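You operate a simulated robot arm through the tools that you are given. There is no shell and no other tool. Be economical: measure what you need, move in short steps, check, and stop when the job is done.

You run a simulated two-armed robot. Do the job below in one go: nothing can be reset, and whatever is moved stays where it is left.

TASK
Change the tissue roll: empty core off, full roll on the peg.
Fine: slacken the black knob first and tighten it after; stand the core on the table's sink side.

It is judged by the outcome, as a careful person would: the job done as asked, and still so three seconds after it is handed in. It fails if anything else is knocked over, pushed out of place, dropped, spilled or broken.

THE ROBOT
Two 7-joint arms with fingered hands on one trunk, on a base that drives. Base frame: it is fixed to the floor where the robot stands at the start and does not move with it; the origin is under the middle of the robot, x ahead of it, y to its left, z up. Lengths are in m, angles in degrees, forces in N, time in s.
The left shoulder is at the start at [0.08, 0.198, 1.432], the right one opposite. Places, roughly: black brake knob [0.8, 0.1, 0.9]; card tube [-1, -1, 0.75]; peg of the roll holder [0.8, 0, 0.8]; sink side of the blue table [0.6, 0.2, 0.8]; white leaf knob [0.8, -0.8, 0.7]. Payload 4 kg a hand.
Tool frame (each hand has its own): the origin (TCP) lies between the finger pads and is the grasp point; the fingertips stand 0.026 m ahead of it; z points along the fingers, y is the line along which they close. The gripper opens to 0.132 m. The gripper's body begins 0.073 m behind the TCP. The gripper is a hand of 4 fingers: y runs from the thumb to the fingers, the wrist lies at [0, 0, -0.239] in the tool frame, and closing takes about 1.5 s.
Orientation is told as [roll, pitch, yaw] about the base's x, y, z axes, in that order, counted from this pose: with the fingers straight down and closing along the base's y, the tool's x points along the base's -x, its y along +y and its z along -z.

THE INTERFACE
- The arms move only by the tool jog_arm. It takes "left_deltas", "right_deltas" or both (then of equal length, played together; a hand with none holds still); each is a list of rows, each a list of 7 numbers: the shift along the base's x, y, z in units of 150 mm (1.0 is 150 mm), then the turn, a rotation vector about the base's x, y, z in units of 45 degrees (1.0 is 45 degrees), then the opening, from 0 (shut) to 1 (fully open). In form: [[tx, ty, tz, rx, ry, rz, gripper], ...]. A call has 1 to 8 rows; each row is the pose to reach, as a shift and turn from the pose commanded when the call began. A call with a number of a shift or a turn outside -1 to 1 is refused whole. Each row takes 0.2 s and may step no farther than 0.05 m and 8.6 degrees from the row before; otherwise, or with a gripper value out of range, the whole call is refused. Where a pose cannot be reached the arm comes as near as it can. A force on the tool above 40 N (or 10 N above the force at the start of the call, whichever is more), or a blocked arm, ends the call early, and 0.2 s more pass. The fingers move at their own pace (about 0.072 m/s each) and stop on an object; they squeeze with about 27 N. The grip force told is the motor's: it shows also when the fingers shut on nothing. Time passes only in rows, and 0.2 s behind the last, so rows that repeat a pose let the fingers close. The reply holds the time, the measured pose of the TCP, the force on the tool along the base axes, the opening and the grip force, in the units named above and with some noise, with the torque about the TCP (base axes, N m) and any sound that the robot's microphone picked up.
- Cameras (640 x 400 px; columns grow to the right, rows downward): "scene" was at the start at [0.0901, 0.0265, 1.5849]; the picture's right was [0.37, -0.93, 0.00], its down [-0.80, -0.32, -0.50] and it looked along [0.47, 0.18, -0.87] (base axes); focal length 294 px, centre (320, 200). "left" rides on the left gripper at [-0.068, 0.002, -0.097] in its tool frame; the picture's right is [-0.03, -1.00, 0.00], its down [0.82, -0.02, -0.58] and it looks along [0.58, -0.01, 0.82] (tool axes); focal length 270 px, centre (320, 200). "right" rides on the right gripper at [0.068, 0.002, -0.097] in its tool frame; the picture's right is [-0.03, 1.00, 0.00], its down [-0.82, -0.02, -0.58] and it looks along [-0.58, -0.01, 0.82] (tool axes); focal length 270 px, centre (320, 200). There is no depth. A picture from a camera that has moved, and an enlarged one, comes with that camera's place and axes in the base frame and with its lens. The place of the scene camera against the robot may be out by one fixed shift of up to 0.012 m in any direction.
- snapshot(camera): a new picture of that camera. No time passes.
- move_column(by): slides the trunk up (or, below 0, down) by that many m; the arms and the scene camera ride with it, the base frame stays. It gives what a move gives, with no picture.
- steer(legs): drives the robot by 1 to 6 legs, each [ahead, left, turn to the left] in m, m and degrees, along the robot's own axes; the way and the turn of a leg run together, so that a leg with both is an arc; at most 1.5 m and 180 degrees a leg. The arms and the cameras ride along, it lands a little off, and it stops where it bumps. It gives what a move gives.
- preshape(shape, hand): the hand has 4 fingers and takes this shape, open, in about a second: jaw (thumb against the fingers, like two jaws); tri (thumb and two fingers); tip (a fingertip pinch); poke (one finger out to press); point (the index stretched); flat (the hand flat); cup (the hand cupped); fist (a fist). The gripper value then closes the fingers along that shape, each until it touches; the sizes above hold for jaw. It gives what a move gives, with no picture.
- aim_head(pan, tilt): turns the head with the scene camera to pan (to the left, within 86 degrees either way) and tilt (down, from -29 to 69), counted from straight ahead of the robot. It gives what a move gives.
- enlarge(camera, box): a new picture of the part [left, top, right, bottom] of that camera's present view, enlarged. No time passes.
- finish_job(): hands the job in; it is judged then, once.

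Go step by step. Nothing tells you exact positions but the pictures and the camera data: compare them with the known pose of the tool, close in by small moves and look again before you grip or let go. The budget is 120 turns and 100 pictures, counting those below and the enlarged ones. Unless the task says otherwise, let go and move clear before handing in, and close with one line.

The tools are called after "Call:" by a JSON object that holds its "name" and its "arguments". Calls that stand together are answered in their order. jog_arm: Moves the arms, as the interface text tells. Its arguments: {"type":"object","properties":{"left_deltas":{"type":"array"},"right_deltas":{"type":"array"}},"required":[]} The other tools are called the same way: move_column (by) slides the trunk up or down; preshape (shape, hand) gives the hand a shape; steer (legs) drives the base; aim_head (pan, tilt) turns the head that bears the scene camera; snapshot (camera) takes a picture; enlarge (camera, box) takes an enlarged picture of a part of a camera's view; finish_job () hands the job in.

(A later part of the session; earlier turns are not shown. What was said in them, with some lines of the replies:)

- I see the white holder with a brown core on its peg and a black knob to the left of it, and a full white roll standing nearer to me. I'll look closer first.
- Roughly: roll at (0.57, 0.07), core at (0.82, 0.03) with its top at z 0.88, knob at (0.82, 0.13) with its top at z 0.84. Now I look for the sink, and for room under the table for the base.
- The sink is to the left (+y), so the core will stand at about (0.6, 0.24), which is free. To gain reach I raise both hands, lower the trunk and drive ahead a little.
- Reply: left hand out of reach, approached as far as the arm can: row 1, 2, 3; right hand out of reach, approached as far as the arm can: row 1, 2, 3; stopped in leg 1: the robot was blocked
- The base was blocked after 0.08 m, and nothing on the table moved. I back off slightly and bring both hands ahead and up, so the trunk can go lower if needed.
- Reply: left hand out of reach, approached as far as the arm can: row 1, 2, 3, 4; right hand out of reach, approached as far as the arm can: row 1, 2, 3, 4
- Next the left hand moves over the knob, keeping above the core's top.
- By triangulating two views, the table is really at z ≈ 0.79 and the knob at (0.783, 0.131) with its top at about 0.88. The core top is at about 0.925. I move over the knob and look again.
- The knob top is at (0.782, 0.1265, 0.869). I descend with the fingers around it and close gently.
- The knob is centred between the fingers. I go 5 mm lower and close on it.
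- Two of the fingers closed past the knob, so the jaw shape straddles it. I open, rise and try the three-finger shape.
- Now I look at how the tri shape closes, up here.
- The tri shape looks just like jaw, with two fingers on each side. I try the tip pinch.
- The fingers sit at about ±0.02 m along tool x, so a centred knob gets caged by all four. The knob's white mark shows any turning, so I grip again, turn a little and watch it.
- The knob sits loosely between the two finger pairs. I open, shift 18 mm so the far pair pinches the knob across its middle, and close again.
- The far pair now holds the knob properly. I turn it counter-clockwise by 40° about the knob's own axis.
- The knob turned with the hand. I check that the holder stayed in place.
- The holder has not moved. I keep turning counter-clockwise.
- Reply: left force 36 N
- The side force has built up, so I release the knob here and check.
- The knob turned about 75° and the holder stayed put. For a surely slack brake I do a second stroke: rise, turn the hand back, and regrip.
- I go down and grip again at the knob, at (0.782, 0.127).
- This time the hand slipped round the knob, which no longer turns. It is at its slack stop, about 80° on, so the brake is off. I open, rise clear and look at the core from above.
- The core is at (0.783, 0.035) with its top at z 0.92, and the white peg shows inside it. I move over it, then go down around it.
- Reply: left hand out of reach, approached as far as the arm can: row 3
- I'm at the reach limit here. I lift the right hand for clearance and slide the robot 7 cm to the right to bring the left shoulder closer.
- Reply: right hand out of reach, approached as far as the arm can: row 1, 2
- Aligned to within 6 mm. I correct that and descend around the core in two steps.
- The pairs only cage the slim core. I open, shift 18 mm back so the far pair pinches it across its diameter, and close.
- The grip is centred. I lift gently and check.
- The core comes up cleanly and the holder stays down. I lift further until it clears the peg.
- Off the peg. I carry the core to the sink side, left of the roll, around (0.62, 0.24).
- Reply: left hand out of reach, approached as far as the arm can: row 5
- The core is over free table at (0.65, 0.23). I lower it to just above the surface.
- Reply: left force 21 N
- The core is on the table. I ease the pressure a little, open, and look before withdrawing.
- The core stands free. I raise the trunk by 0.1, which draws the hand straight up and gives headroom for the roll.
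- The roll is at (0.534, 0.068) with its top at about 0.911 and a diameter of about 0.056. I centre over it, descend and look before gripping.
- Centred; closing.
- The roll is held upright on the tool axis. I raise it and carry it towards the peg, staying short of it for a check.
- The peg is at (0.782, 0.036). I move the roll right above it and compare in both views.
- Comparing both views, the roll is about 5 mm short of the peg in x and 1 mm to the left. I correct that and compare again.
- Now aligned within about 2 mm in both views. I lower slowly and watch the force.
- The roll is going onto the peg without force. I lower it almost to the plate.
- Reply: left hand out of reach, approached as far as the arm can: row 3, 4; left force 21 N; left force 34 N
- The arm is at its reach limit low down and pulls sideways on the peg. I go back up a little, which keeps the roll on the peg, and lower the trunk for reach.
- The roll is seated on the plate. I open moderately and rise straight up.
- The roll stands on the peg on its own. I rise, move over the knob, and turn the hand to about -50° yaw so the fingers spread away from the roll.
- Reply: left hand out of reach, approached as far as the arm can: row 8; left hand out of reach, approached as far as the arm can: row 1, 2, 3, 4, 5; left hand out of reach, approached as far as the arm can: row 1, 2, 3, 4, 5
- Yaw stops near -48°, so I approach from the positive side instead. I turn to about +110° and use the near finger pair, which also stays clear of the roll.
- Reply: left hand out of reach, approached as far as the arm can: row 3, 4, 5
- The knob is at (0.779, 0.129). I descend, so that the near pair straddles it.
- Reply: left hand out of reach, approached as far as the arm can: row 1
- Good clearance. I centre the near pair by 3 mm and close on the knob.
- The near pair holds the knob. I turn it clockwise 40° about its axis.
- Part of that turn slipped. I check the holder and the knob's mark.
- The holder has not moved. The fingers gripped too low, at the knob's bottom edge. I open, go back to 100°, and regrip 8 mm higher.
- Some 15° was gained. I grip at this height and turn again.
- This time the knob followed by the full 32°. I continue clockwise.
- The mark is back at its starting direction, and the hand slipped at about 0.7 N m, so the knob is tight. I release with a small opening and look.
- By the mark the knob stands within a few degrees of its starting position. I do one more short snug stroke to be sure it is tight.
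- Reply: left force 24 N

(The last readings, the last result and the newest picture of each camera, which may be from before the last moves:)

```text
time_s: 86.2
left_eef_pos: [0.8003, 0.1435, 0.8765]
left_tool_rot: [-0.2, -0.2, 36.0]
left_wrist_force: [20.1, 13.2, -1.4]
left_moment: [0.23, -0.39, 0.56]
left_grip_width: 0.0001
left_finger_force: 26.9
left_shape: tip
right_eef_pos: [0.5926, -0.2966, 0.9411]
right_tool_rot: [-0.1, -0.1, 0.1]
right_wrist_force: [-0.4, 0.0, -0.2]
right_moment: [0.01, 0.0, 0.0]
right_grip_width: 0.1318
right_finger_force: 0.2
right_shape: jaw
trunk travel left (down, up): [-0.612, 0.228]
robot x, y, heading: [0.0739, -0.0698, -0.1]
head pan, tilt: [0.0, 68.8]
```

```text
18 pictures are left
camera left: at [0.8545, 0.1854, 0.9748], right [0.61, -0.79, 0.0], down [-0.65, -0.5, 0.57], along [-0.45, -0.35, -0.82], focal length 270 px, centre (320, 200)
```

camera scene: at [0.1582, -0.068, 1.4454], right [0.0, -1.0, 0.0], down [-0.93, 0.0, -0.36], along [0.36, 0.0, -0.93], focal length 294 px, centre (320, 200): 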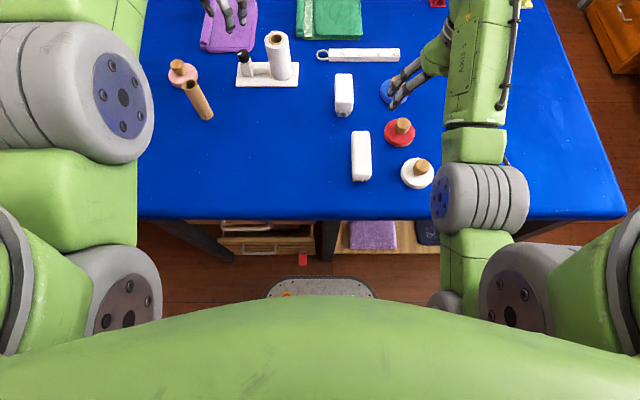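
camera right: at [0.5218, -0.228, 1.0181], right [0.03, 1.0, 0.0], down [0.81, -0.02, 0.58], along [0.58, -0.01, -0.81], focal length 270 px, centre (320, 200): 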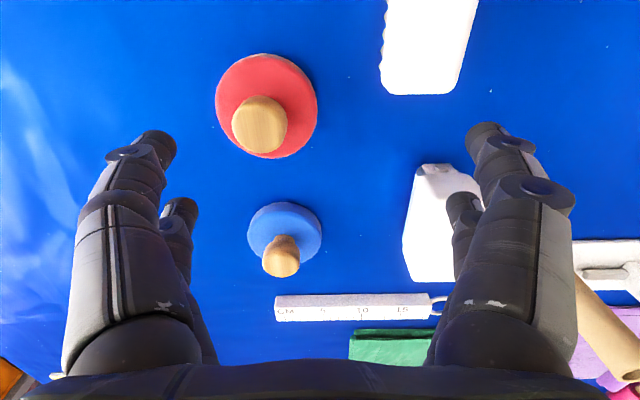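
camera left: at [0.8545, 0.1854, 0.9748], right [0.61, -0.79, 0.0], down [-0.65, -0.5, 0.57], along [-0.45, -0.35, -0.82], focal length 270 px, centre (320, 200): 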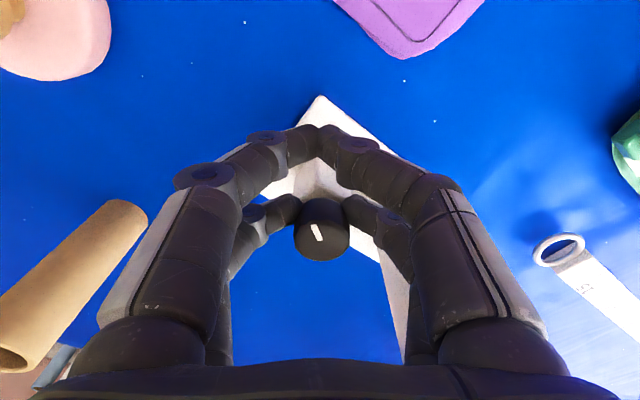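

The knob stayed put while the hand slipped round it, so it is firmly tight. I release and withdraw straight up.

Call:
{"name": "jog_arm", "arguments": {"left_deltas": [[0, 0, 0, 0, 0, 0, 0.15], [0, 0, 0, 0, 0, 0, 0.32], [0, 0, 0, 0, 0, 0, 0.32], [0, 0.0, 0.2, 0, 0, 0, 0.32], [0, 0, 0.4, 0, 0, 0, 0.32], [0, 0, 0.6, 0, 0, 0, 0.32]]}}

Call:
{"name": "move_column", "arguments": {"by": 0.12}}

Call:
{"name": "snapshot", "arguments": {"camera": "scene"}}

Call:
{"name": "snapshot", "arguments": {"camera": "left"}}

```text
time_s: 87.6
left_eef_pos: [0.797, 0.1391, 0.9686]
left_tool_rot: [0.0, 0.0, 36.1]
left_wrist_force: [-0.6, 0.4, 0.2]
left_moment: [0.02, 0.0, 0.0]
left_grip_width: 0.0419
left_finger_force: 0.0
left_shape: tip
right_eef_pos: [0.5897, -0.2993, 0.9422]
right_tool_rot: [0.1, -0.3, 0.0]
right_wrist_force: [0.2, 1.0, 0.0]
right_moment: [-0.01, -0.03, 0.01]
right_grip_width: 0.1322
right_finger_force: 0.1
right_shape: jaw
trunk travel left (down, up): [-0.612, 0.228]
robot x, y, heading: [0.0741, -0.0713, -0.2]
head pan, tilt: [0.0, 68.8]
```

```text
time_s: 89.1
left_eef_pos: [0.7964, 0.1396, 1.0886]
left_tool_rot: [0.1, -0.2, 35.9]
left_wrist_force: [-0.1, -0.9, 0.7]
left_moment: [0.02, 0.0, 0.0]
left_grip_width: 0.0417
left_finger_force: 0.0
left_shape: tip
right_eef_pos: [0.5899, -0.2986, 1.0628]
right_tool_rot: [0.2, -0.3, -0.1]
right_wrist_force: [-0.1, -0.4, -0.7]
right_moment: [-0.01, -0.03, 0.01]
right_grip_width: 0.132
right_finger_force: 0.1
right_shape: jaw
trunk travel left (down, up): [-0.732, 0.108]
robot x, y, heading: [0.0742, -0.0676, -0.2]
head pan, tilt: [0.0, 68.8]
```

```text
17 pictures are left
camera scene: at [0.1583, -0.068, 1.5653], right [0.0, -1.0, 0.0], down [-0.93, 0.0, -0.36], along [0.36, 0.0, -0.93], focal length 294 px, centre (320, 200)
```

scene: 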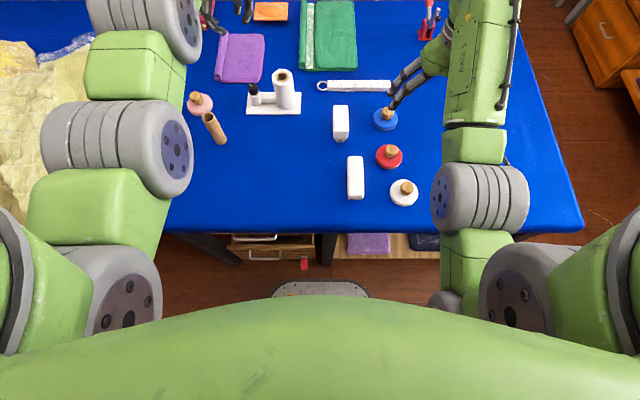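

```text
16 pictures are left
camera left: at [0.8513, 0.1808, 1.1854], right [0.61, -0.79, 0.0], down [-0.65, -0.5, 0.58], along [-0.46, -0.35, -0.82], focal length 270 px, centre (320, 200)
```

left: 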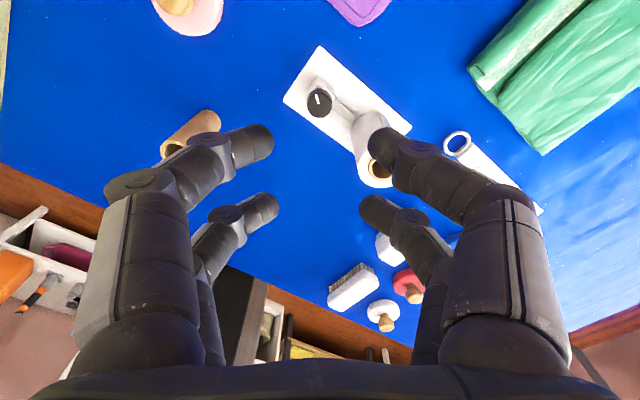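

All looks in order; one close look to confirm the core and roll stand upright.

Call:
{"name": "enlarge", "arguments": {"camera": "scene", "box": [170, 50, 330, 150]}}

```text
4.00 times, centred on (250, 100) of scene
camera zoom: at [0.1583, -0.068, 1.5653], right [0.0, -1.0, 0.0], down [-0.93, 0.0, -0.36], along [0.36, 0.0, -0.93], focal length 1174 px, centre (600, 600)
```

zoom: 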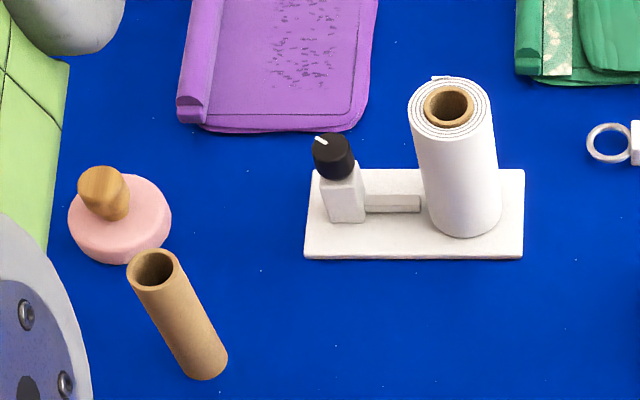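

The core stands upright on the sink side, the full roll is on the peg, the knob is tight, and the hands are clear. I hand in.

Call:
{"name": "finish_job", "arguments": {}}

```text
The job is handed in.
```

The roll is changed: the full roll is on the peg, the black knob was slackened first and is tight again, and the empty core stands upright on the table's sink side. Nothing else was disturbed.
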